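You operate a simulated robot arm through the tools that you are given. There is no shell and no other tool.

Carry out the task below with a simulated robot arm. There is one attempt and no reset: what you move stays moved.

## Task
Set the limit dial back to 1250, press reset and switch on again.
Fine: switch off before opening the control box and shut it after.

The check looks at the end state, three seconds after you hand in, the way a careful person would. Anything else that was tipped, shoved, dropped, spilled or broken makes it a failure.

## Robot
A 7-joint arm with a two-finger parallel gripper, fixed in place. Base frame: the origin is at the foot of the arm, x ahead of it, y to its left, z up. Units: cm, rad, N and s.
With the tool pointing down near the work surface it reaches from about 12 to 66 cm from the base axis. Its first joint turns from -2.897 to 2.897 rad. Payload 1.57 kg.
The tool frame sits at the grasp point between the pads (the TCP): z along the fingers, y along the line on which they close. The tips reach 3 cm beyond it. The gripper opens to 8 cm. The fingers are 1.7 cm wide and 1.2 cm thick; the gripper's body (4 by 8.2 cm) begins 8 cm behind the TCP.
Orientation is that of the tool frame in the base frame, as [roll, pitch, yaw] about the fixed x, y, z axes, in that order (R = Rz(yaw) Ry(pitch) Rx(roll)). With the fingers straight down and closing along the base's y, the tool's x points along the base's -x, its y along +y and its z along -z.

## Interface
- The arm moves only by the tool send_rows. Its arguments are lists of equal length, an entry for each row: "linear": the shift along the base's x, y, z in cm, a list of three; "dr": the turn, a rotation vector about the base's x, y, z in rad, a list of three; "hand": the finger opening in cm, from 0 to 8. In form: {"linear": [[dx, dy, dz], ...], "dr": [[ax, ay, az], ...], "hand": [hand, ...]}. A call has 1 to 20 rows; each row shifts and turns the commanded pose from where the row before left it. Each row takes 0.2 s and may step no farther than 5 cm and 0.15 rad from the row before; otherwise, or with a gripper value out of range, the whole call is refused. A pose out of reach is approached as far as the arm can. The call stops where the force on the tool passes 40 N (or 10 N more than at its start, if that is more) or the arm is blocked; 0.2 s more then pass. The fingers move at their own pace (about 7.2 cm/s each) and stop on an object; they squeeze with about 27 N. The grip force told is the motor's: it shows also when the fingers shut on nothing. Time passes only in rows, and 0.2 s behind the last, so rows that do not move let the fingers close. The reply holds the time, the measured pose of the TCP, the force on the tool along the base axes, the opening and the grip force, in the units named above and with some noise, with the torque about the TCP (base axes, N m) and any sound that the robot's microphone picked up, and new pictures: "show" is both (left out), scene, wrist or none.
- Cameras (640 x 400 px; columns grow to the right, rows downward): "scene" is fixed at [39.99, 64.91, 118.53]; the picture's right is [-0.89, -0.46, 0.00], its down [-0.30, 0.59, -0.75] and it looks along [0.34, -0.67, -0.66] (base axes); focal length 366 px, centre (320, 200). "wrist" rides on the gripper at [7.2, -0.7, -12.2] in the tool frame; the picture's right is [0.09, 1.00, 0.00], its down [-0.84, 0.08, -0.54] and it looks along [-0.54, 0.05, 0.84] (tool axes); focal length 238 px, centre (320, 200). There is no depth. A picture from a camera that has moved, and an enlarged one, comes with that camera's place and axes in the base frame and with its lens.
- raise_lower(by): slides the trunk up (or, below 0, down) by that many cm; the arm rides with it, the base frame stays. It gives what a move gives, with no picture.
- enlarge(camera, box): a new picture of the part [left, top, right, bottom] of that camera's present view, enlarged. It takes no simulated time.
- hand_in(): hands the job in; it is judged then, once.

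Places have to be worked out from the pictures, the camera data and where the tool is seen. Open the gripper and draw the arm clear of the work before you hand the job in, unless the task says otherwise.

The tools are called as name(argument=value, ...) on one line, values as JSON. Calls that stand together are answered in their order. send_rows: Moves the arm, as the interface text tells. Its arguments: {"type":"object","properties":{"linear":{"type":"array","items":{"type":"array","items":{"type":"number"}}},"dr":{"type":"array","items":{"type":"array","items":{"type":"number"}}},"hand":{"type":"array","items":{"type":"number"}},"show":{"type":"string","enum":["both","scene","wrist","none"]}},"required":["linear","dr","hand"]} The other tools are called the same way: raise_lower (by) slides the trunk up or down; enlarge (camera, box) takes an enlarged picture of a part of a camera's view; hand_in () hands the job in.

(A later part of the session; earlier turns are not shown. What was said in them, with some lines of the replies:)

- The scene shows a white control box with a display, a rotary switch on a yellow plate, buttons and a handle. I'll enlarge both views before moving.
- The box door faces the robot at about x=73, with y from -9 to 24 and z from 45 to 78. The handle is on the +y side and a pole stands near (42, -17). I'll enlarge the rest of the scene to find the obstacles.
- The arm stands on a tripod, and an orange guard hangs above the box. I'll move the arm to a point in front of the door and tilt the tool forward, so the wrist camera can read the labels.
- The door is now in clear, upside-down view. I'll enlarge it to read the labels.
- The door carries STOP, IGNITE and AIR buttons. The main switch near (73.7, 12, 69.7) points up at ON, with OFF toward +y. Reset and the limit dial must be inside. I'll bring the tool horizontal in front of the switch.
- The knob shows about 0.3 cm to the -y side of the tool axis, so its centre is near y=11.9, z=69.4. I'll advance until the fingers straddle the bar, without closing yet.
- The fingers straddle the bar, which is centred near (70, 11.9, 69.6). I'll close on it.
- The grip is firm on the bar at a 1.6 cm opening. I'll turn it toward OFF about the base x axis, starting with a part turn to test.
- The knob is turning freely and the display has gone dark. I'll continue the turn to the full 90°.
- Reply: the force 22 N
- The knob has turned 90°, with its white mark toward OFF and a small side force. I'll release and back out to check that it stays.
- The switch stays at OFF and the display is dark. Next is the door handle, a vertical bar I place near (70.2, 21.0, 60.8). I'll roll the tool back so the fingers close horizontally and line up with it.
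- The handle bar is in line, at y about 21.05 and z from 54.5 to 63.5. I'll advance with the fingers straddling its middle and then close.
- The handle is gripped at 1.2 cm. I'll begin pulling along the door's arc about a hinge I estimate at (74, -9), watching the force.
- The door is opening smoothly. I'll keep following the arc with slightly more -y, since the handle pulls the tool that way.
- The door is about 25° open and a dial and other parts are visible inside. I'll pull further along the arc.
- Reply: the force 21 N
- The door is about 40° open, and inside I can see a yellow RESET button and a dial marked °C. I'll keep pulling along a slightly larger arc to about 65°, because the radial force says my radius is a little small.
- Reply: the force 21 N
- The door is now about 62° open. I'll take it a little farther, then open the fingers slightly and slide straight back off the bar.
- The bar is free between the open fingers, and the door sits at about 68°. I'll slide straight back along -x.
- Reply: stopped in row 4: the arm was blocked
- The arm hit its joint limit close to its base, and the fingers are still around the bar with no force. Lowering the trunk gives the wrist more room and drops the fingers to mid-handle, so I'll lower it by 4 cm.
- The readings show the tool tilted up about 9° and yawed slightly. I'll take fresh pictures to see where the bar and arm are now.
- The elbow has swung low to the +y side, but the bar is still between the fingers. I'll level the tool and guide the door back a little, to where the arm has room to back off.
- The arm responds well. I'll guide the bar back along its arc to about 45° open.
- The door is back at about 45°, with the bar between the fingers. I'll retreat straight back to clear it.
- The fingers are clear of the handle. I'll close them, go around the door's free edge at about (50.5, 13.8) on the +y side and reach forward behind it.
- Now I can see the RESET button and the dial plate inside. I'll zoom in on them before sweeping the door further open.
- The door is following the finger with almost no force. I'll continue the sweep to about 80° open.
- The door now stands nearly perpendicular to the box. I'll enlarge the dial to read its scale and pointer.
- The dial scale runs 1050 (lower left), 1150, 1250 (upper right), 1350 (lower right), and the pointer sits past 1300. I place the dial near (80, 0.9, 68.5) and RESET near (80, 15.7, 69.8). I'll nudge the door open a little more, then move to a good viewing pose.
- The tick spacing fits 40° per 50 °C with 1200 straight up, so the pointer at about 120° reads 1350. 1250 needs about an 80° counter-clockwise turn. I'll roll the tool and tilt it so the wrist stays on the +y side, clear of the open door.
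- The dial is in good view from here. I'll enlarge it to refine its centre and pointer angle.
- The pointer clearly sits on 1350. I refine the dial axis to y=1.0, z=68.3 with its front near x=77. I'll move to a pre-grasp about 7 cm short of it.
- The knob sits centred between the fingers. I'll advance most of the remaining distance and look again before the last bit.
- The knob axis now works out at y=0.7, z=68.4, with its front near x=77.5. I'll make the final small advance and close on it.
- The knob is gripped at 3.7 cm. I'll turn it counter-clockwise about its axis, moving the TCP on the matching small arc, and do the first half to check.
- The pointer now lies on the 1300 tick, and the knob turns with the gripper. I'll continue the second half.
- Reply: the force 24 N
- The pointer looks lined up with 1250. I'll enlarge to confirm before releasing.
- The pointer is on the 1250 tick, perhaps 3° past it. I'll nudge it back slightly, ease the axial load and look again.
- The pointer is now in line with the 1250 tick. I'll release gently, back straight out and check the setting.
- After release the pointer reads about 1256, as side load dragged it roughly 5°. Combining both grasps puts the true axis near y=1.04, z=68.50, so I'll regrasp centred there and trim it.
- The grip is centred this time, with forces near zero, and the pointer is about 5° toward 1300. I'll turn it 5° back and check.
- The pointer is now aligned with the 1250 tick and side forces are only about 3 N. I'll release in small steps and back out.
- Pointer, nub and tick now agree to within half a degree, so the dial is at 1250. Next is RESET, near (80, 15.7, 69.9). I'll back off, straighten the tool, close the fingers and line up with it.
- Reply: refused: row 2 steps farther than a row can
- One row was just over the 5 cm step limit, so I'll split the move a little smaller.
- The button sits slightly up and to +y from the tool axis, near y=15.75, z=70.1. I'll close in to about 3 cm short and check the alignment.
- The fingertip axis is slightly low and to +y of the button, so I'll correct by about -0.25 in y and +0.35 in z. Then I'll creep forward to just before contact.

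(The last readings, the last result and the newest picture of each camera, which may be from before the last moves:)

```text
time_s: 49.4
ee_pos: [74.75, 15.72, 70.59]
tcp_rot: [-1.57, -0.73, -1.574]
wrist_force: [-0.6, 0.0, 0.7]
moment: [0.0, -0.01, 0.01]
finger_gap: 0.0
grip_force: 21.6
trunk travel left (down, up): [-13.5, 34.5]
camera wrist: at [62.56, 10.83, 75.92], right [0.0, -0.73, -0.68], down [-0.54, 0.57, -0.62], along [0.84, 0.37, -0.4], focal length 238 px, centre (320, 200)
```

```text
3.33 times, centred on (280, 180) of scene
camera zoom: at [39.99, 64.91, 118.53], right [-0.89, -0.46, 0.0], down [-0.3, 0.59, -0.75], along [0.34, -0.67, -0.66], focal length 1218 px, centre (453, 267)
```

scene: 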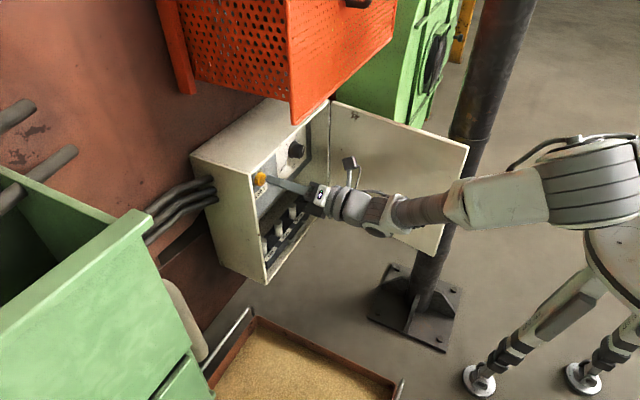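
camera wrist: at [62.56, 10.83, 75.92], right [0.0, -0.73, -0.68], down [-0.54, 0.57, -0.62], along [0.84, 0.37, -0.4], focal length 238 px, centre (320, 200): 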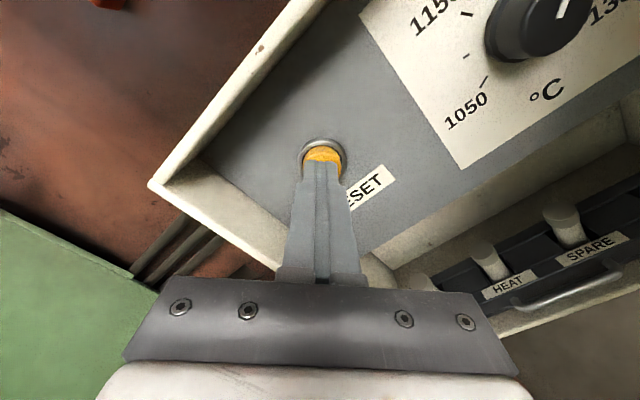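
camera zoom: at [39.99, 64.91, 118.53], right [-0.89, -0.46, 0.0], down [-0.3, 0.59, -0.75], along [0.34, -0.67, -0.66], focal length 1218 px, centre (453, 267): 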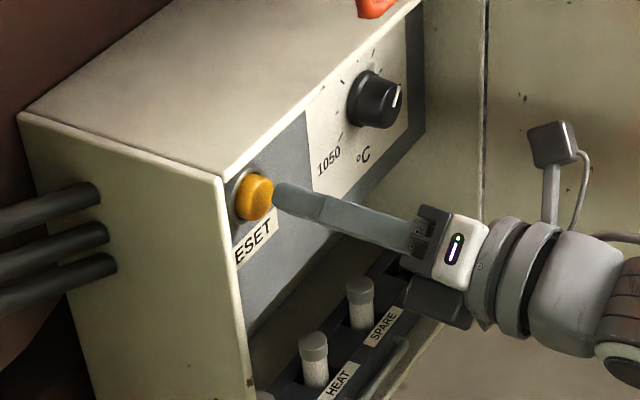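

The tip is centred on the button and almost touching. I'll press forward slowly, watching the force and listening for a click.

send_rows(linear=[[0.4, 0, 0], [0.3, 0, 0], [0.3, 0, 0]], dr=[[0, 0, 0], [0, 0, 0], [0, 0, 0]], hand=[0, 0, 0], show="wrist")

```text
time_s: 50.2
ee_pos: [75.67, 15.73, 70.59]
tcp_rot: [-1.571, -0.734, -1.574]
wrist_force: [-0.5, 0.4, -0.5]
moment: [-0.01, -0.03, 0.0]
finger_gap: 0.01
grip_force: 20.8
trunk travel left (down, up): [-13.5, 34.5]
camera wrist: at [63.62, 10.84, 75.97], right [0.0, -0.73, -0.68], down [-0.54, 0.57, -0.62], along [0.84, 0.37, -0.4], focal length 238 px, centre (320, 200)
```

wrist: 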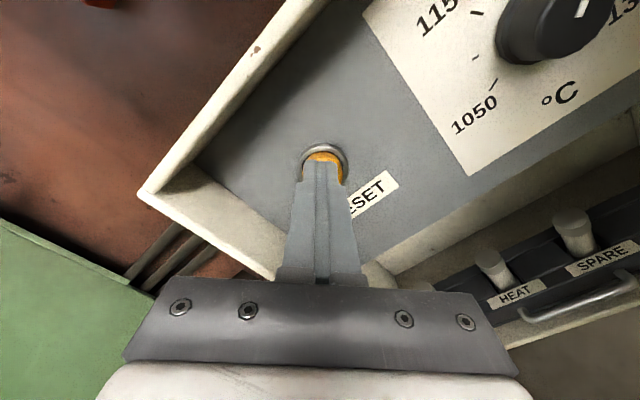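

There's no contact yet at tip x=78.7. I'll continue in small steps.

send_rows(linear=[[0.25, 0, 0], [0.25, 0, 0]], dr=[[0, 0, 0], [0, 0, 0]], hand=[0, 0], show="wrist")

enlarge(camera="scene", box=[230, 140, 310, 220])

```text
time_s: 50.8
ee_pos: [76.22, 15.7, 70.57]
tcp_rot: [-1.571, -0.732, -1.574]
wrist_force: [-4.2, 0.0, -0.3]
moment: [0.05, 0.0, 0.04]
finger_gap: 0.0
grip_force: 21.6
trunk travel left (down, up): [-13.5, 34.5]
heard: click
camera wrist: at [64.11, 10.86, 75.95], right [0.0, -0.73, -0.68], down [-0.54, 0.57, -0.62], along [0.84, 0.37, -0.4], focal length 238 px, centre (320, 200)
```

wrist: 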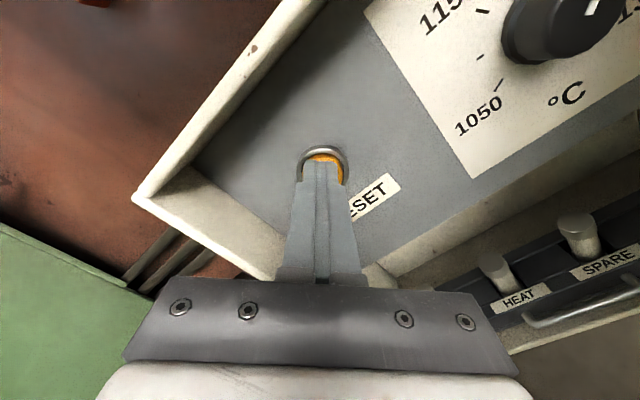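

```text
5.00 times, centred on (270, 180) of scene
camera zoom: at [39.99, 64.91, 118.53], right [-0.89, -0.46, 0.0], down [-0.3, 0.59, -0.75], along [0.34, -0.67, -0.66], focal length 1828 px, centre (570, 300)
```

zoom: 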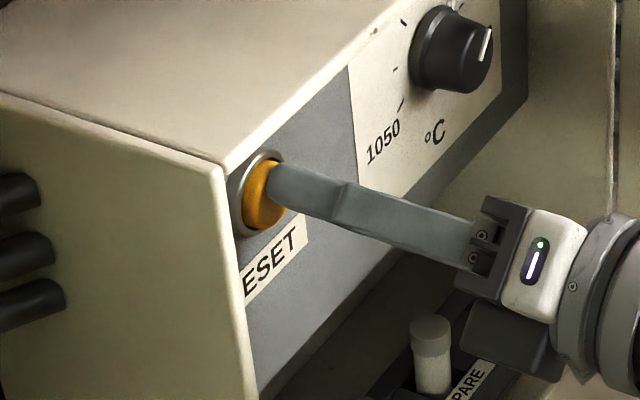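

A click was heard at about 4 N, so reset is pressed. I'll back straight out, then raise the arm and roll the tool so I can close the door from above.

send_rows(linear=[[-2, 0, 0], [-4, 0, 0], [-4, 0, 0], [-4, 0, 0], [-3, 0, 3], [-2, 0, 3.5], [-1, 0, 3.5], [0, 0, 3.5], [0, 0, 3.5], [0, 0, 3]], dr=[[0, 0, 0], [0, 0, 0], [0, 0, 0], [0, 0, 0], [-0.14, 0, 0], [-0.14, 0, 0], [-0.14, 0, 0], [-0.14, 0, 0], [-0.14, 0, 0], [-0.138, 0, 0]], hand=[0, 0, 0, 0, 0, 0, 0, 0, 0, 0])

enlarge(camera="scene", box=[230, 120, 330, 230])

```text
time_s: 53.0
ee_pos: [56.35, 15.67, 90.64]
tcp_rot: [0.694, -1.568, 2.444]
wrist_force: [0.3, 0.5, 0.7]
moment: [0.01, -0.01, 0.02]
finger_gap: 0.0
grip_force: 21.6
trunk travel left (down, up): [-13.5, 34.5]
camera wrist: at [44.2, 16.48, 97.8], right [0.0, -1.0, 0.09], down [-0.54, -0.08, -0.84], along [0.84, -0.05, -0.54], focal length 238 px, centre (320, 200)
```

scene: 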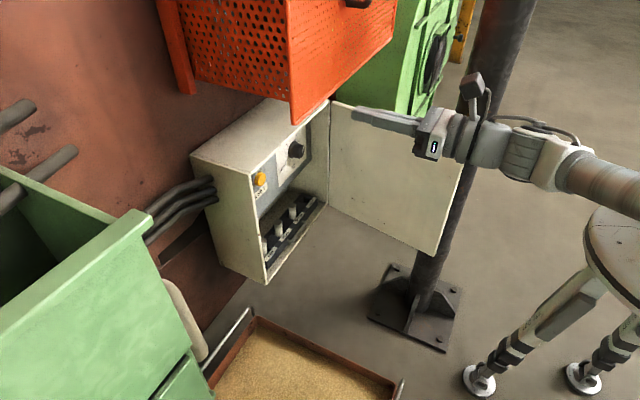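
wrist: 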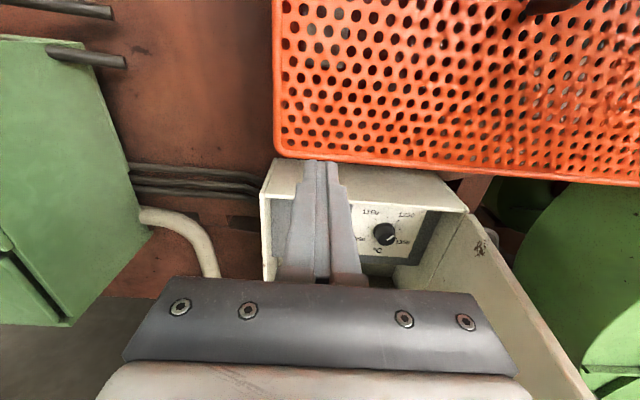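

```text
3.64 times, centred on (280, 175) of scene
camera zoom: at [39.99, 64.91, 118.53], right [-0.89, -0.46, 0.0], down [-0.3, 0.59, -0.75], along [0.34, -0.67, -0.66], focal length 1329 px, centre (466, 291)
```

zoom: 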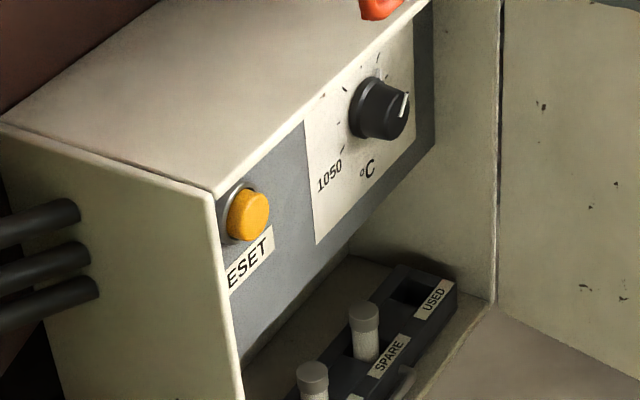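

The dial and button look right, and the view is now upright. I'll turn the tool to point straight down while moving over the open door's top edge.

send_rows(linear=[[-0.7, -1, 0.2], [-0.7, -1, 0.2], [-0.7, -1, 0.2], [-0.7, -1, 0.2], [-0.7, -1, 0.1], [-0.6, -1, 0.1], [-0.6, -1, 0.1], [-0.6, -1, 0.1], [-0.6, -1, 0.1], [-0.6, -1, 0], [-0.6, -1, 0]], dr=[[0, 0.1428, 0], [0, 0.1428, 0], [0, 0.1428, 0], [0, 0.1428, 0], [0, 0.1428, 0], [0, 0.1428, 0], [0, 0.1428, 0], [0, 0.1428, 0], [0, 0.1428, 0], [0, 0.1428, 0], [0, 0.1428, 0]], hand=[0, 0, 0, 1, 2, 3, 4, 5, 6, 6, 6])

```text
time_s: 55.4
ee_pos: [49.45, 4.77, 90.27]
tcp_rot: [3.139, -0.001, -0.001]
wrist_force: [-1.3, 0.7, -0.1]
moment: [0.02, -0.05, 0.02]
finger_gap: 5.98
grip_force: 0.1
out of reach, approached as far as the arm can: row 6
trunk travel left (down, up): [-13.5, 34.5]
camera wrist: at [56.66, 5.5, 102.52], right [0.09, -1.0, 0.0], down [-0.84, -0.08, 0.54], along [-0.54, -0.05, -0.84], focal length 238 px, centre (320, 200)
```

scene: 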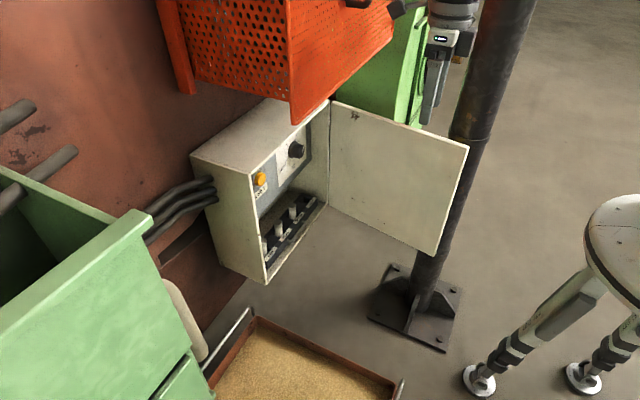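
wrist: 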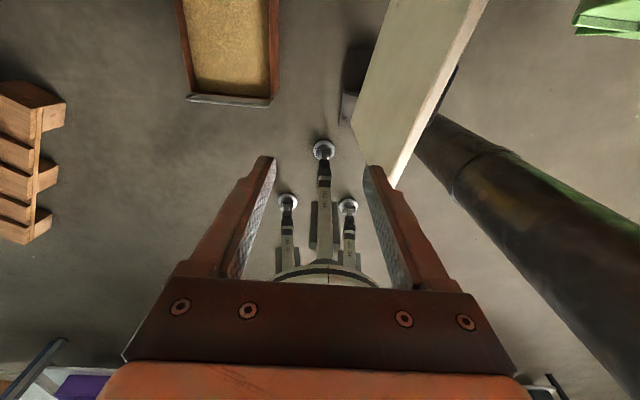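

The tool points down, and the door's top edge is visible to the -y side. I'll enlarge to place it accurately.

enlarge(camera="wrist", box=[330, 0, 510, 200])

enlarge(camera="scene", box=[300, 60, 500, 260])

```text
2.00 times, centred on (420, 100) of wrist
camera zoom: at [56.66, 5.5, 102.52], right [0.09, -1.0, 0.0], down [-0.84, -0.08, 0.54], along [-0.54, -0.05, -0.84], focal length 477 px, centre (120, 400)
```

zoom: 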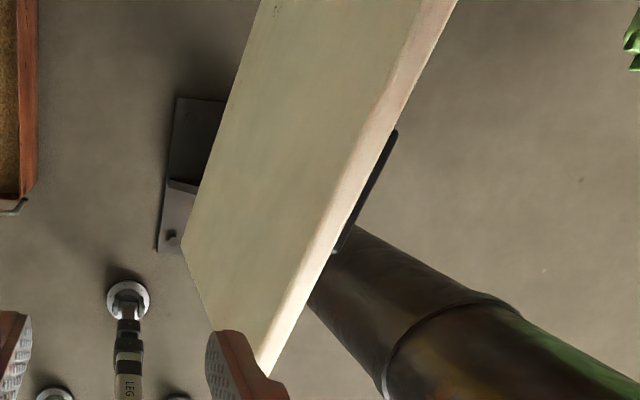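

```text
2.00 times, centred on (400, 160) of scene
camera zoom: at [39.99, 64.91, 118.53], right [-0.89, -0.46, 0.0], down [-0.3, 0.59, -0.75], along [0.34, -0.67, -0.66], focal length 731 px, centre (160, 280)
```

zoom: 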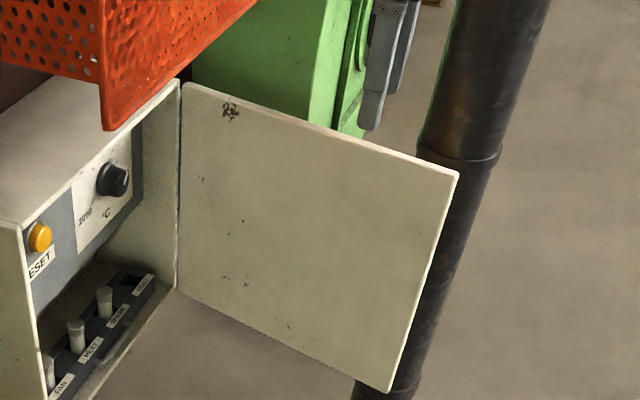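

The door is about 1.1 cm thick, and its mid-line is near y=-4.7 at x=48, about 79° open. I'll move over it with the fingers open to 7 cm and turned to match, staying above the edge.

send_rows(linear=[[-0.4, -3.2, 0], [-0.5, -3.2, 0], [-0.5, -3.1, 0]], dr=[[0, 0, -0.093], [0, 0, -0.093], [0, 0, 0]], hand=[7, 7, 7])

```text
time_s: 56.2
ee_pos: [47.9, -4.89, 90.38]
tcp_rot: [3.14, -0.002, -0.189]
wrist_force: [0.6, 0.1, 1.0]
moment: [-0.02, -0.02, 0.0]
finger_gap: 7.0
grip_force: 0.0
trunk travel left (down, up): [-13.5, 34.5]
camera wrist: at [55.19, -5.44, 102.54], right [-0.1, -1.0, 0.0], down [-0.84, 0.08, 0.54], along [-0.54, 0.05, -0.84], focal length 238 px, centre (320, 200)
```

scene: 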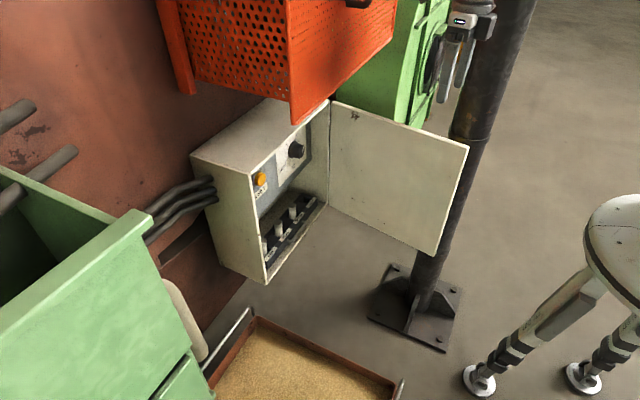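
wrist: 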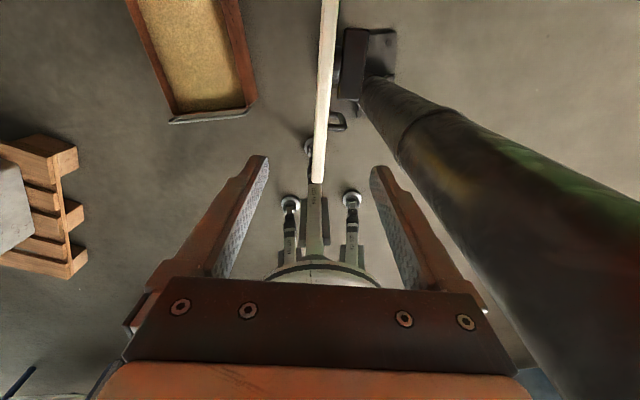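

The door edge sits centred between the fingers. I'll lower straight down to straddle it near z=77.5.

send_rows(linear=[[0, 0, -3.5], [0, 0, -3.5], [0, 0, -3.2], [0, 0, -2.6], [0, 0, 0]], dr=[[0, 0, 0], [0, 0, 0], [0, 0, 0], [0, 0, 0], [0, 0, 0]], hand=[7, 7, 7, 7, 3.5])

```text
time_s: 57.4
ee_pos: [48.06, -4.84, 77.7]
tcp_rot: [3.139, -0.003, -0.187]
wrist_force: [1.0, -1.0, -1.1]
moment: [-0.06, -0.05, -0.02]
finger_gap: 3.52
grip_force: 0.1
trunk travel left (down, up): [-13.5, 34.5]
camera wrist: at [55.35, -5.4, 89.88], right [-0.1, -1.0, 0.0], down [-0.84, 0.08, 0.54], along [-0.54, 0.05, -0.84], focal length 238 px, centre (320, 200)
```

scene: 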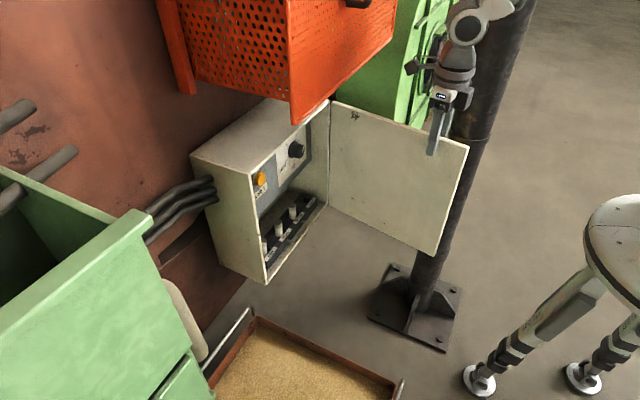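
wrist: 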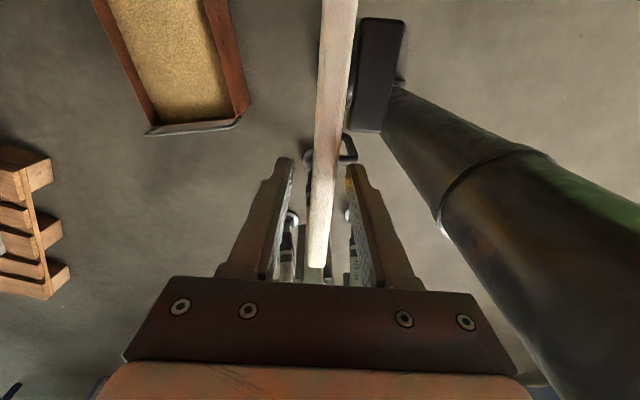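

The fingers straddle the door's top edge. I'll sweep it along its arc toward closed, turning the tool with it, starting with half the travel.

send_rows(linear=[[0.3, 1.28, 0], [0.35, 1.28, 0], [0.43, 1.26, 0], [0.43, 1.25, 0], [0.55, 1.2, 0], [0.56, 1.2, 0], [0.67, 1.14, 0], [0.67, 1.14, 0]], dr=[[0, 0, -0.05], [0, 0, -0.05], [0, 0, -0.05], [0, 0, -0.05], [0, 0, -0.05], [0, 0, -0.05], [0, 0, -0.05], [0, 0, -0.05]], hand=[3, 3, 3, 3, 3, 3, 3, 3])

```text
time_s: 59.2
ee_pos: [51.84, 5.03, 77.59]
tcp_rot: [3.139, -0.003, -0.588]
wrist_force: [0.6, 0.4, -0.2]
moment: [-0.03, 0.04, 0.01]
finger_gap: 3.01
grip_force: 0.0
trunk travel left (down, up): [-13.5, 34.5]
camera wrist: at [58.37, 1.69, 89.84], right [-0.48, -0.88, 0.0], down [-0.74, 0.4, 0.54], along [-0.48, 0.26, -0.84], focal length 238 px, centre (320, 200)
```

scene: 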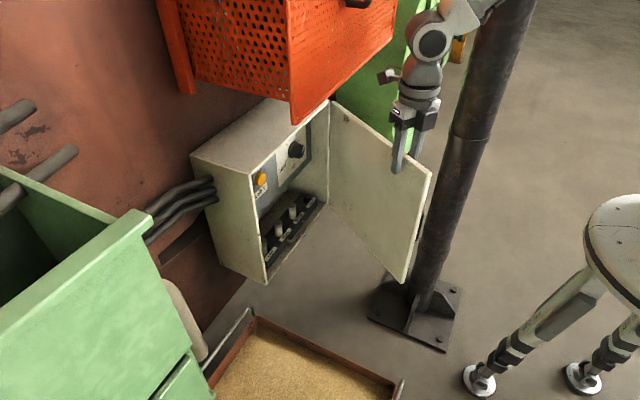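
wrist: 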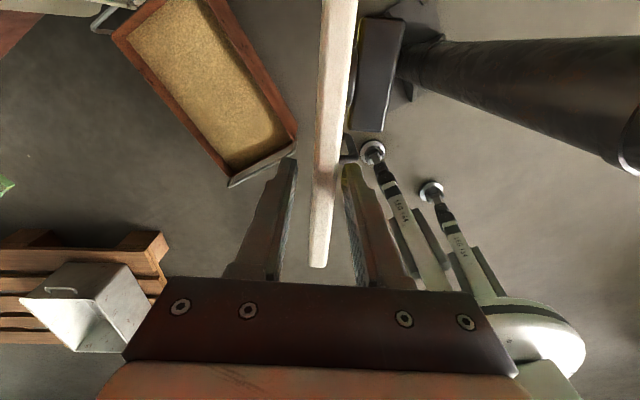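

This works with almost no force. I'll sweep a bit further, to about 40° open, staying clear of the orange guard.

send_rows(linear=[[0.76, 1.08, 0], [0.8, 1.06, 0], [0.86, 1.0, 0], [0.9, 0.97, 0], [0.96, 0.91, 0], [1.0, 0.88, 0]], dr=[[0, 0, -0.05], [0, 0, -0.05], [0, 0, -0.05], [0, 0, -0.05], [0, 0, -0.05], [0, 0, -0.05]], hand=[3, 3, 3, 3, 3, 3])

```text
time_s: 60.6
ee_pos: [57.32, 10.96, 77.63]
tcp_rot: [3.139, -0.004, -0.887]
wrist_force: [0.4, 0.7, 0.0]
moment: [-0.01, 0.03, 0.0]
finger_gap: 3.0
grip_force: 0.0
trunk travel left (down, up): [-13.5, 34.5]
camera wrist: at [62.36, 5.9, 89.77], right [-0.71, -0.7, 0.0], down [-0.59, 0.6, 0.54], along [-0.38, 0.38, -0.84], focal length 238 px, centre (320, 200)
```

scene: 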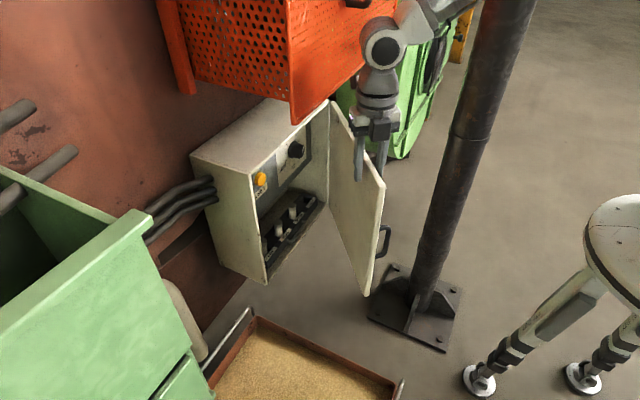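
wrist: 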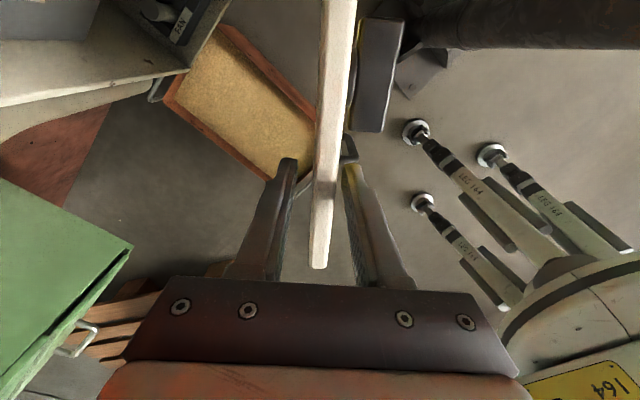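

The door is about 40° open. I'll raise the fingers clear of the top edge, then swing back to a horizontal pose in front of the door.

send_rows(linear=[[0, 0, 3], [0, 0, 3], [-2.1, -1.4, 0.6], [-2.1, -1.4, 0.6], [-2.1, -1.4, 0.6], [-2.1, -1.4, 0.6], [-2.1, -1.4, 0.4]], dr=[[0, 0, 0], [0, 0, 0], [0, 0, -0.137], [0, 0, -0.137], [0, 0, -0.137], [0, 0, -0.137], [0, 0, -0.136]], hand=[4, 4, 3, 2, 1, 0, 0])

```text
time_s: 62.2
ee_pos: [46.91, 3.99, 86.56]
tcp_rot: [3.14, -0.002, -1.572]
wrist_force: [0.4, 0.2, 0.0]
moment: [0.02, 0.0, 0.0]
finger_gap: 0.02
grip_force: 21.3
trunk travel left (down, up): [-13.5, 34.5]
camera wrist: at [47.59, -3.15, 98.68], right [-1.0, -0.09, 0.0], down [-0.08, 0.84, 0.54], along [-0.05, 0.54, -0.84], focal length 238 px, centre (320, 200)
```

scene: 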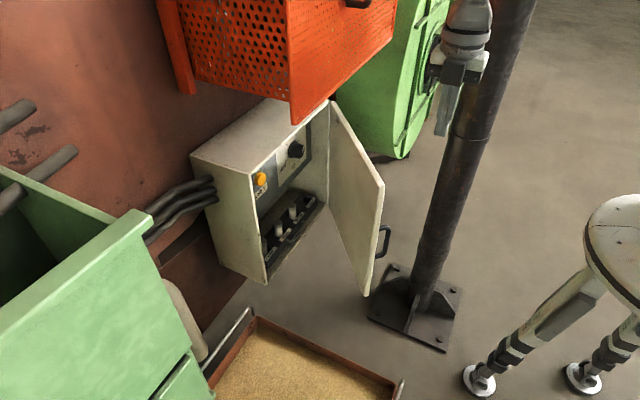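
wrist: 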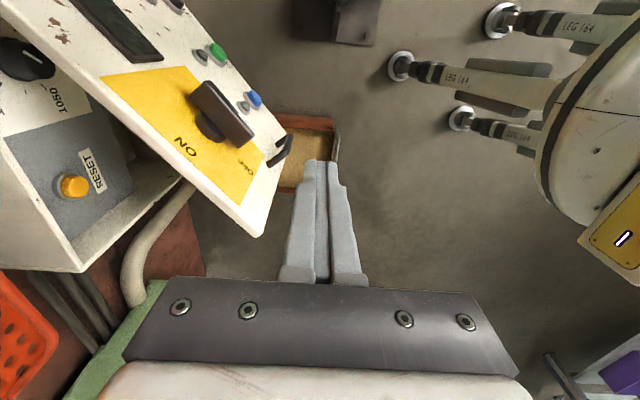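

The view confirms the door position and that the switch is still at OFF. I'll bring the tool horizontal and down to push height.

send_rows(linear=[[-0.2, 0.55, -1.6], [-0.2, 0.55, -1.6], [-0.2, 0.55, -1.6], [-0.2, 0.55, -1.6], [-0.2, 0.55, -1.6], [-0.2, 0.55, -1.6], [-0.2, 0.55, -1.6], [-0.2, 0.55, -1.6], [-0.2, 0.55, -1.6], [-0.2, 0.55, -1.6], [-0.2, 0.55, -1.6]], dr=[[0, -0.1428, 0], [0, -0.1428, 0], [0, -0.1428, 0], [0, -0.1428, 0], [0, -0.1428, 0], [0, -0.1428, 0], [0, -0.1428, 0], [0, -0.1428, 0], [0, -0.1428, 0], [0, -0.1428, 0], [0, -0.1428, 0]], hand=[0, 0, 0, 0, 0, 0, 0, 0, 0, 0, 0])

```text
time_s: 64.6
ee_pos: [44.58, 10.01, 68.68]
tcp_rot: [-1.571, -0.002, -1.572]
wrist_force: [-0.1, 0.2, 0.1]
moment: [0.0, -0.03, 0.0]
finger_gap: 0.0
grip_force: 21.4
trunk travel left (down, up): [-13.5, 34.5]
camera wrist: at [32.42, 2.91, 69.32], right [0.0, -0.09, -1.0], down [-0.54, 0.84, -0.08], along [0.84, 0.54, -0.05], focal length 238 px, centre (320, 200)
```

scene: 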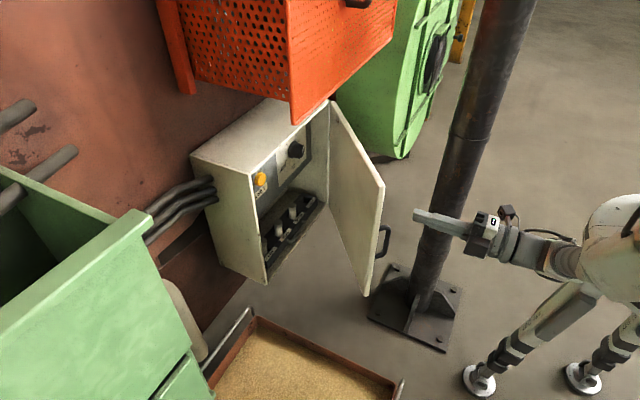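
wrist: 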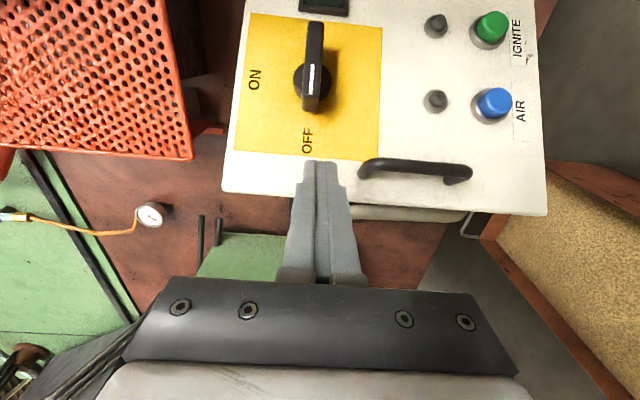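

The door faces me with the knob at OFF. I'll shift to y about 13.4, between the knob end and the handle, and push with the fingertips along the closing arc.

send_rows(linear=[[2, 2, -0.4], [3, 1.2, 0], [2, 0.2, 0], [1.3, 0.1, 0], [1.5, 1.0, 0], [1.5, 1.0, 0], [1.5, 1.0, 0], [1.77, 0.73, 0]], dr=[[0, 0, 0], [0, 0, 0], [0, 0, 0], [0, 0, 0], [0, 0, 0], [0, 0, 0], [0, 0, 0], [0, 0, 0]], hand=[0, 0, 0, 0, 0, 0, 0, 0])

```text
time_s: 66.4
ee_pos: [59.26, 17.14, 68.31]
tcp_rot: [-1.572, 0.001, -1.573]
wrist_force: [-0.4, -1.2, -0.1]
moment: [0.02, -0.01, 0.0]
finger_gap: 0.01
grip_force: 21.4
trunk travel left (down, up): [-13.5, 34.5]
camera wrist: at [47.06, 10.06, 68.97], right [0.0, -0.09, -1.0], down [-0.54, 0.84, -0.08], along [0.84, 0.54, -0.05], focal length 238 px, centre (320, 200)
```

scene: 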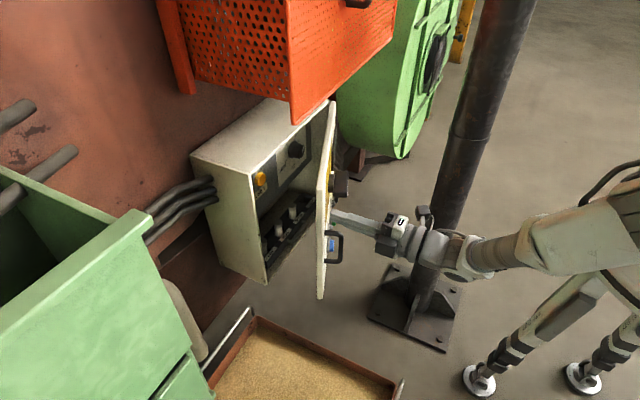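
wrist: 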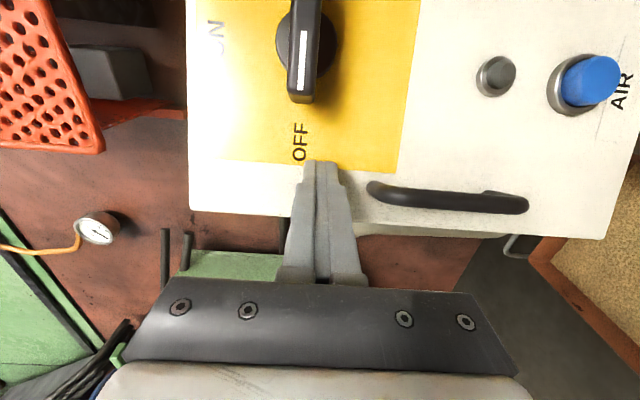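

The door is closing under light contact, now about 25° open, with the tip between the OFF label and the handle. I'll continue along the arc.

send_rows(linear=[[1.77, 0.73, 0], [1.77, 0.7, 0], [1.87, 0.4, 0], [1.87, 0.3, 0], [1.5, 0.1, 0]], dr=[[0, 0, 0], [0, 0, 0], [0, 0, 0], [0, 0, 0], [0, 0, 0]], hand=[0, 0, 0, 0, 0])

```text
time_s: 67.6
ee_pos: [67.82, 19.48, 68.2]
tcp_rot: [-1.575, -0.002, -1.573]
wrist_force: [0.7, -0.1, 0.4]
moment: [0.0, 0.01, 0.0]
finger_gap: 0.0
grip_force: 21.8
trunk travel left (down, up): [-13.5, 34.5]
camera wrist: at [55.78, 12.28, 69.05], right [0.0, -0.09, -1.0], down [-0.54, 0.84, -0.08], along [0.84, 0.54, -0.05], focal length 238 px, centre (320, 200)
```

scene: 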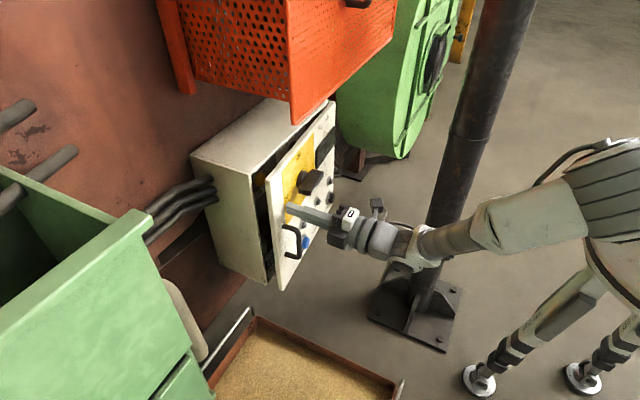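
wrist: 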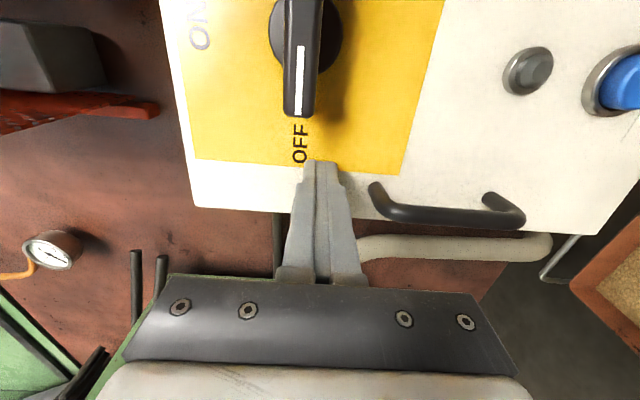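

The door is nearly shut. I'll push the last few centimetres straight in, in small steps, watching for the stop.

send_rows(linear=[[0.8, 0, 0], [0.8, 0, 0], [0.6, 0, 0], [0.5, 0, 0]], dr=[[0, 0, 0], [0, 0, 0], [0, 0, 0], [0, 0, 0]], hand=[0, 0, 0, 0])

```text
time_s: 68.6
ee_pos: [70.64, 19.5, 68.3]
tcp_rot: [-1.573, 0.001, -1.574]
wrist_force: [-0.8, -0.4, -0.6]
moment: [-0.02, 0.0, 0.0]
finger_gap: 0.0
grip_force: 21.1
trunk travel left (down, up): [-13.5, 34.5]
camera wrist: at [58.53, 12.33, 68.95], right [0.0, -0.09, -1.0], down [-0.54, 0.84, -0.08], along [0.84, 0.54, -0.05], focal length 238 px, centre (320, 200)
```

scene: 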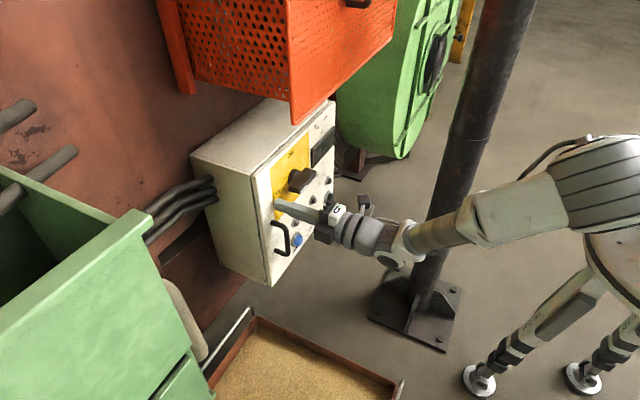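
wrist: 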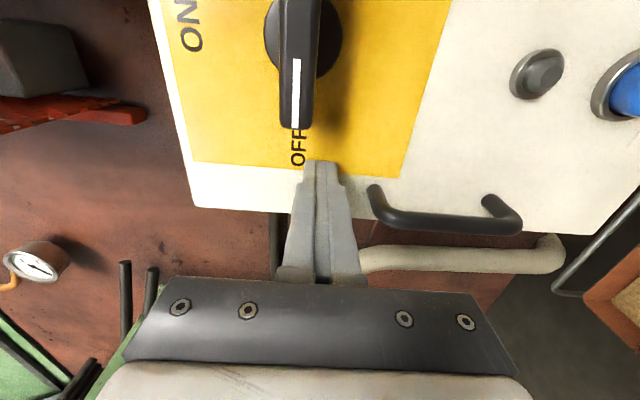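

The door looks flush or almost so. I'll press in small steps until I feel the stop.

send_rows(linear=[[0.3, 0, 0], [0.3, 0, 0], [0.3, 0, 0]], dr=[[0, 0, 0], [0, 0, 0], [0, 0, 0]], hand=[0, 0, 0], show="none")

enlarge(camera="scene", box=[180, 80, 360, 300])

```text
time_s: 69.3
ee_pos: [71.0, 19.34, 68.4]
tcp_rot: [-1.573, 0.001, -1.576]
wrist_force: [-23.2, -2.8, 8.1]
moment: [0.07, -0.29, 0.1]
finger_gap: 0.0
grip_force: 21.5
trunk travel left (down, up): [-13.5, 34.5]
stopped in row 3: the force on the tool passed its limit at 46 N (the readings are from after the stop); the commanded pose is now the measured one
```

```text
1.82 times, centred on (270, 190) of scene
camera zoom: at [39.99, 64.91, 118.53], right [-0.89, -0.46, 0.0], down [-0.3, 0.59, -0.75], along [0.34, -0.67, -0.66], focal length 665 px, centre (411, 218)
```

zoom: 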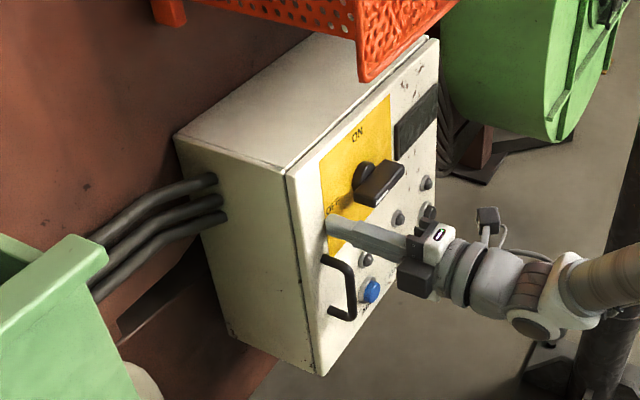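

The door hit its stop and lies flush, as at the start. I'll back off and line up with the main switch, fingers open to close vertically on the bar.

send_rows(linear=[[-2, 0, 0], [-4, 0, 0], [-4, 0, 0], [-3, 0, 0], [0, -2.5, 0.5], [0, -2.5, 0.5], [0, -2.4, 0.3]], dr=[[0, 0, 0], [0, 0, 0], [0, 0, 0], [0, 0, 0], [0, 0, 0], [0, 0, 0], [0, 0, 0]], hand=[0, 0, 0, 2, 4, 6, 6])

```text
time_s: 70.9
ee_pos: [58.1, 11.99, 69.15]
tcp_rot: [-1.576, -0.002, -1.575]
wrist_force: [1.0, 0.9, -0.2]
moment: [0.0, 0.02, 0.0]
finger_gap: 5.99
grip_force: 0.0
trunk travel left (down, up): [-13.5, 34.5]
camera wrist: at [45.88, 4.91, 69.9], right [-0.01, -0.09, -1.0], down [-0.54, 0.84, -0.08], along [0.84, 0.54, -0.05], focal length 238 px, centre (320, 200)
```

scene: 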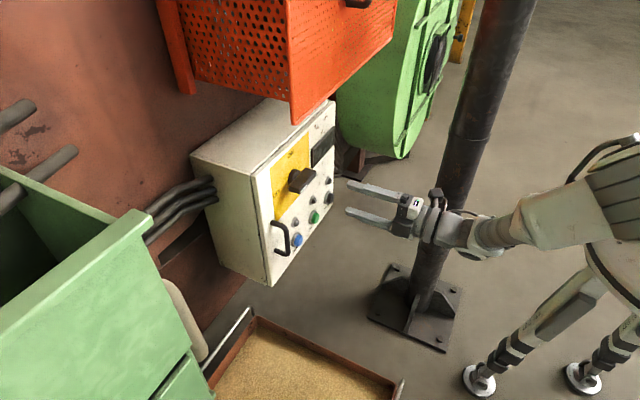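
wrist: 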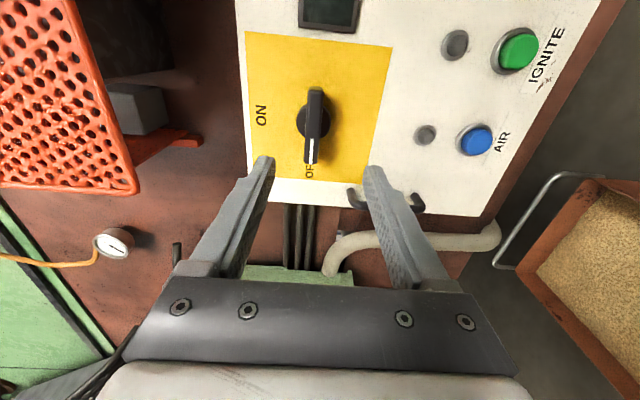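

The switch is still at OFF and the door stays shut. From the earlier grip its axis is about y=12.05, z=69.8, so I'll advance and close on the bar.

send_rows(linear=[[3, 0.05, 0.4], [3, 0, 0.25], [3, 0, 0], [1.35, 0, 0], [0, 0, 0], [0, 0, 0], [0, 0, 0], [0, 0, 0]], dr=[[0, 0, 0], [0, 0, 0], [0, 0, 0], [0, 0, 0], [0, 0, 0], [0, 0, 0], [0, 0, 0], [0, 0, 0]], hand=[6, 6, 6, 6, 4, 2, 1, 1])

```text
time_s: 72.7
ee_pos: [68.45, 12.01, 69.87]
tcp_rot: [-1.577, -0.001, -1.573]
wrist_force: [1.0, 0.4, -5.8]
moment: [0.08, -0.31, 0.01]
finger_gap: 1.61
grip_force: 31.6
trunk travel left (down, up): [-13.5, 34.5]
camera wrist: at [56.25, 4.87, 70.58], right [-0.01, -0.09, -1.0], down [-0.54, 0.84, -0.07], along [0.84, 0.54, -0.06], focal length 238 px, centre (320, 200)
```

scene: 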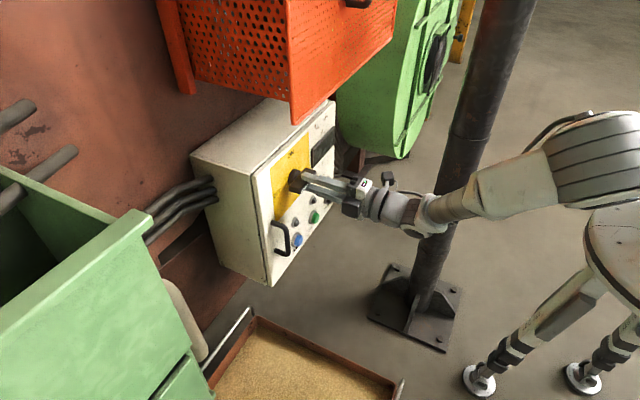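
wrist: 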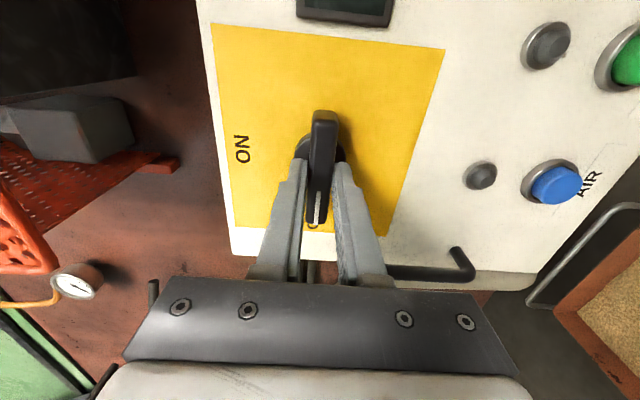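

The bar is gripped with small forces. I'll turn the switch 90° back to ON in two stages.

send_rows(linear=[[0, 0, 0], [0, 0, 0], [0, 0, 0], [0, 0, 0], [0, 0, 0], [0, 0, 0]], dr=[[0.12, 0, 0], [0.12, 0, 0], [0.12, 0, 0], [0.12, 0, 0], [0.12, 0, 0], [0.12, 0, 0]], hand=[1, 1, 1, 1, 1, 1], show="wrist")

```text
time_s: 74.1
ee_pos: [68.47, 12.01, 69.72]
tcp_rot: [-1.584, 0.721, -1.578]
wrist_force: [-11.1, -1.7, -10.5]
moment: [-0.03, 0.26, -0.74]
finger_gap: 1.58
grip_force: 31.2
trunk travel left (down, up): [-13.5, 34.5]
camera wrist: at [56.26, 6.18, 65.7], right [-0.01, 0.59, -0.81], down [-0.54, 0.68, 0.5], along [0.84, 0.44, 0.31], focal length 238 px, centre (320, 200)
```

wrist: 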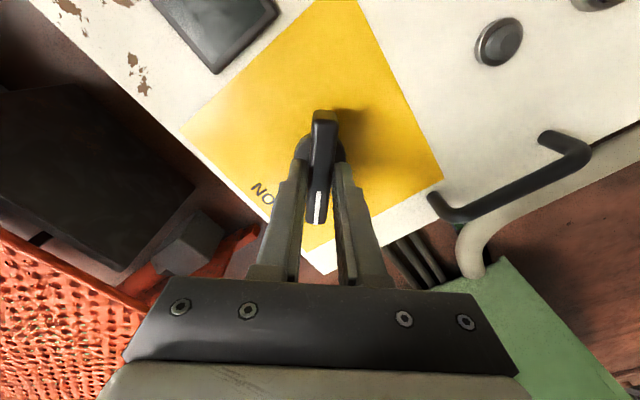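

The switch is turning with the grip and forces are moderate. I'll finish the remaining 0.85 rad, with a slight upward correction.

send_rows(linear=[[0, 0, 0.05], [0, 0, 0.05], [0, 0, 0], [0, 0, 0], [0, 0, 0], [0, 0, 0], [0, 0, 0]], dr=[[0.122, 0, 0], [0.122, 0, 0], [0.122, 0, 0], [0.122, 0, 0], [0.122, 0, 0], [0.122, 0, 0], [0.122, 0, 0]], hand=[1, 1, 1, 1, 1, 1, 1])

```text
time_s: 75.7
ee_pos: [68.44, 11.94, 69.78]
tcp_rot: [2.834, 1.561, 2.838]
wrist_force: [-5.9, -6.1, -18.7]
moment: [-0.22, 0.78, -0.47]
finger_gap: 1.55
grip_force: 32.0
trunk travel left (down, up): [-13.5, 34.5]
camera wrist: at [56.25, 11.33, 62.77], right [0.0, 1.0, -0.09], down [-0.53, 0.07, 0.84], along [0.85, 0.05, 0.53], focal length 238 px, centre (320, 200)
```

scene: 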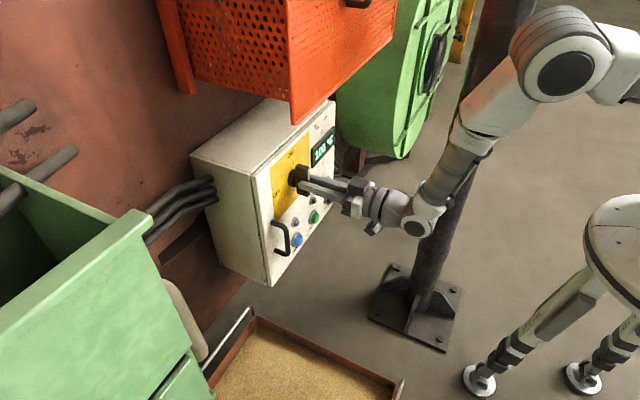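
wrist: 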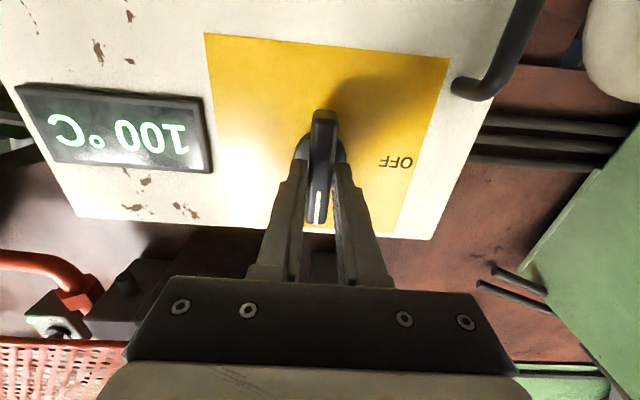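

The display is lit again (100 °C) and the switch points to ON. I'll open the fingers and back straight out.

send_rows(linear=[[0, 0, 0], [0, 0, 0], [-2, 0, 0], [-4, 0, 0], [-4, 0, 0], [-3, 0, 0]], dr=[[0, 0, 0], [0, 0, 0], [0, 0, 0], [0, 0, 0], [0, 0, 0], [0, 0, 0]], hand=[3, 5.5, 5.5, 5.5, 5.5, 5.5])

enlarge(camera="scene", box=[180, 80, 360, 300])

enlarge(camera="wrist", box=[100, 0, 460, 200])

```text
time_s: 77.1
ee_pos: [55.4, 12.23, 70.11]
tcp_rot: [2.547, 1.568, 2.555]
wrist_force: [0.0, -0.5, -0.1]
moment: [0.0, 0.02, -0.01]
finger_gap: 5.49
grip_force: 0.0
trunk travel left (down, up): [-13.5, 34.5]
camera wrist: at [43.16, 11.51, 62.97], right [0.0, 1.0, -0.09], down [-0.54, 0.07, 0.84], along [0.84, 0.05, 0.54], focal length 238 px, centre (320, 200)
```

scene: 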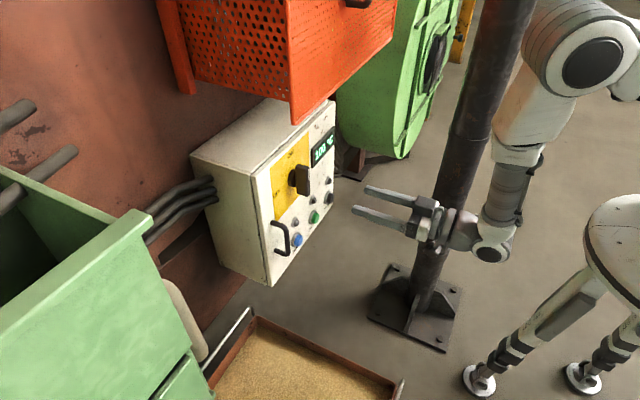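
wrist: 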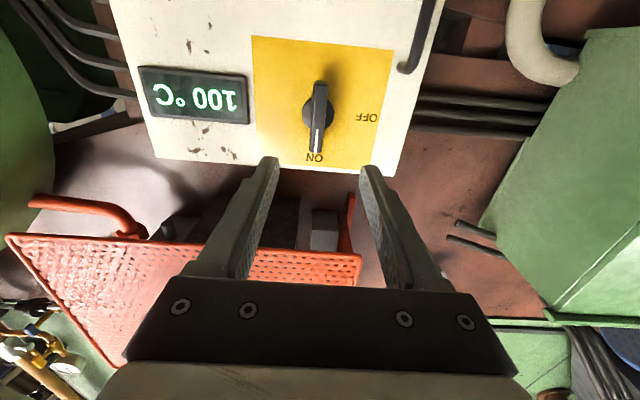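

```text
1.82 times, centred on (270, 190) of scene
camera zoom: at [39.99, 64.91, 118.53], right [-0.89, -0.46, 0.0], down [-0.3, 0.59, -0.75], along [0.34, -0.67, -0.66], focal length 665 px, centre (411, 218)
```

zoom: 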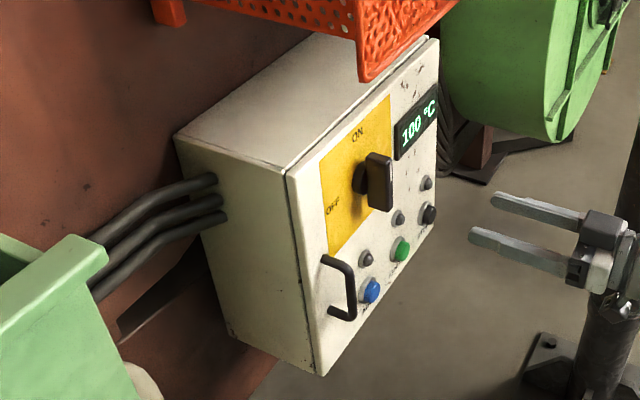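

```text
1.78 times, centred on (280, 100) of wrist
camera zoom: at [43.16, 11.51, 62.97], right [0.0, 1.0, -0.09], down [-0.54, 0.07, 0.84], along [0.84, 0.05, 0.54], focal length 424 px, centre (391, 378)
```

zoom: 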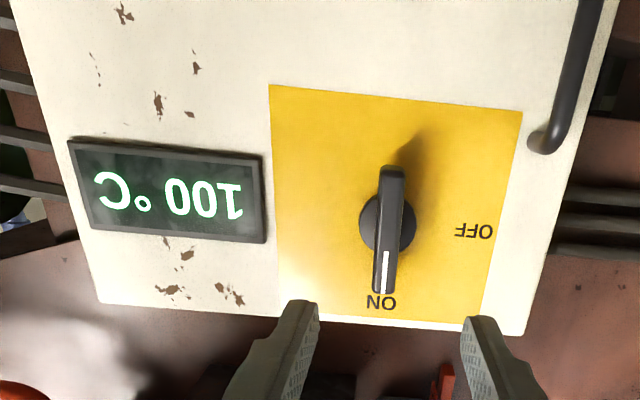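

The display reads 100 °C, the switch is at ON, the fault lamp is out and the door is flush. I'll draw the arm further back and open the gripper fully.

send_rows(linear=[[-3, 0, 1], [-3, 0, 2], [-2, 1, 2], [0, 1, 2], [0, 0, 0]], dr=[[0, 0.1, 0], [0, 0.1, 0], [0, 0.1, 0], [0, 0.1, 0], [0, 0, 0]], hand=[8, 8, 8, 8, 8])

enlarge(camera="scene", box=[180, 80, 360, 300])

enlarge(camera="wrist", box=[180, 0, 460, 200])

```text
time_s: 78.3
ee_pos: [47.3, 14.01, 77.29]
tcp_rot: [3.13, 1.165, 3.136]
wrist_force: [0.3, 0.4, 0.0]
moment: [-0.06, -0.02, 0.0]
finger_gap: 7.98
grip_force: 0.2
trunk travel left (down, up): [-13.5, 34.5]
camera wrist: at [33.32, 13.35, 75.46], right [-0.04, 1.0, -0.08], down [-0.17, 0.07, 0.98], along [0.98, 0.05, 0.16], focal length 238 px, centre (320, 200)
```

scene: 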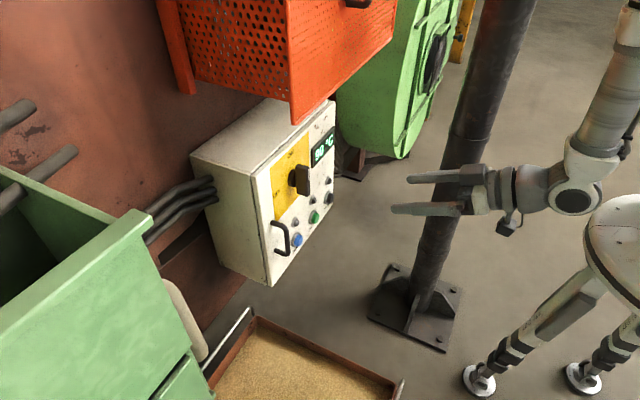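
wrist: 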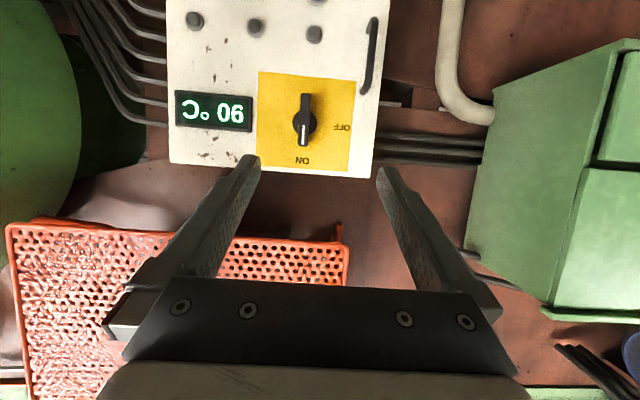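

```text
1.82 times, centred on (270, 190) of scene
camera zoom: at [39.99, 64.91, 118.53], right [-0.89, -0.46, 0.0], down [-0.3, 0.59, -0.75], along [0.34, -0.67, -0.66], focal length 665 px, centre (411, 218)
```

zoom: 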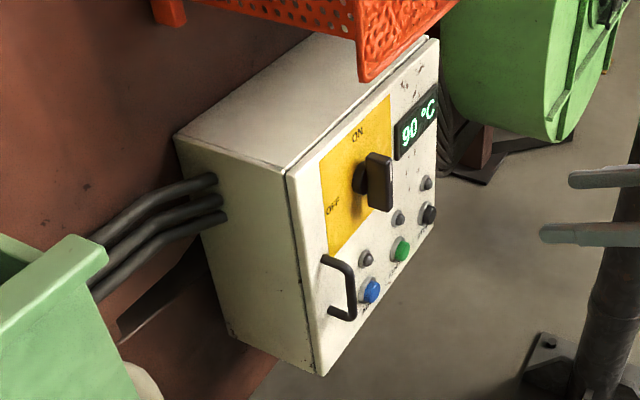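

```text
2.00 times, centred on (320, 100) of wrist
camera zoom: at [33.32, 13.35, 75.46], right [-0.04, 1.0, -0.08], down [-0.17, 0.07, 0.98], along [0.98, 0.05, 0.16], focal length 477 px, centre (320, 400)
```

zoom: 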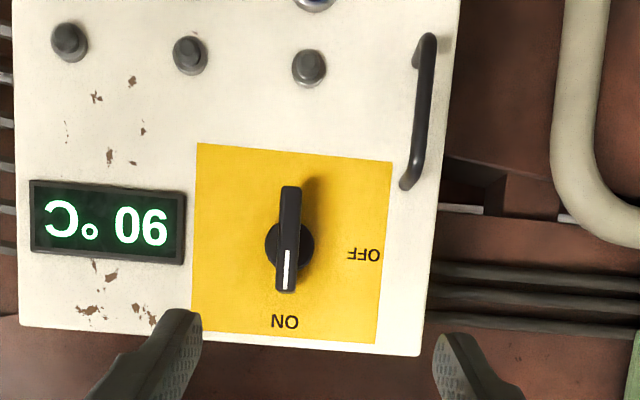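

The switch points to ON, the display is live at 90 °C, the fault lamp is dark and the door is shut. The dial was left at 1250 with reset clicked, and the arm is clear with the gripper open. I'm handing in.

hand_in()

```text
The job is handed in.
```

The limit dial is back at 1250, reset has been pressed, and the control box is shut and switched on again.

- **Order:** I switched off before opening the box, set the dial, pressed reset, shut the door and then switched back on.
- **Dial:** It was at 1350. The first attempt slipped to about 1256 when I let go, so I gripped it again. The pointer now sits on the 1250 mark.
- **Reset:** It clicked when pressed. The fault lamp above STOP, lit at the start, was out once power was back.
- **End state:** The door is flush and the display was reading 90 °C when I handed in. The arm is clear of the box with the gripper open.

I left the AIR, IGNITE and STOP buttons alone, since you only asked to switch on. I saw nothing else moved or damaged. The robot's trunk is 4 cm lower than where it started.
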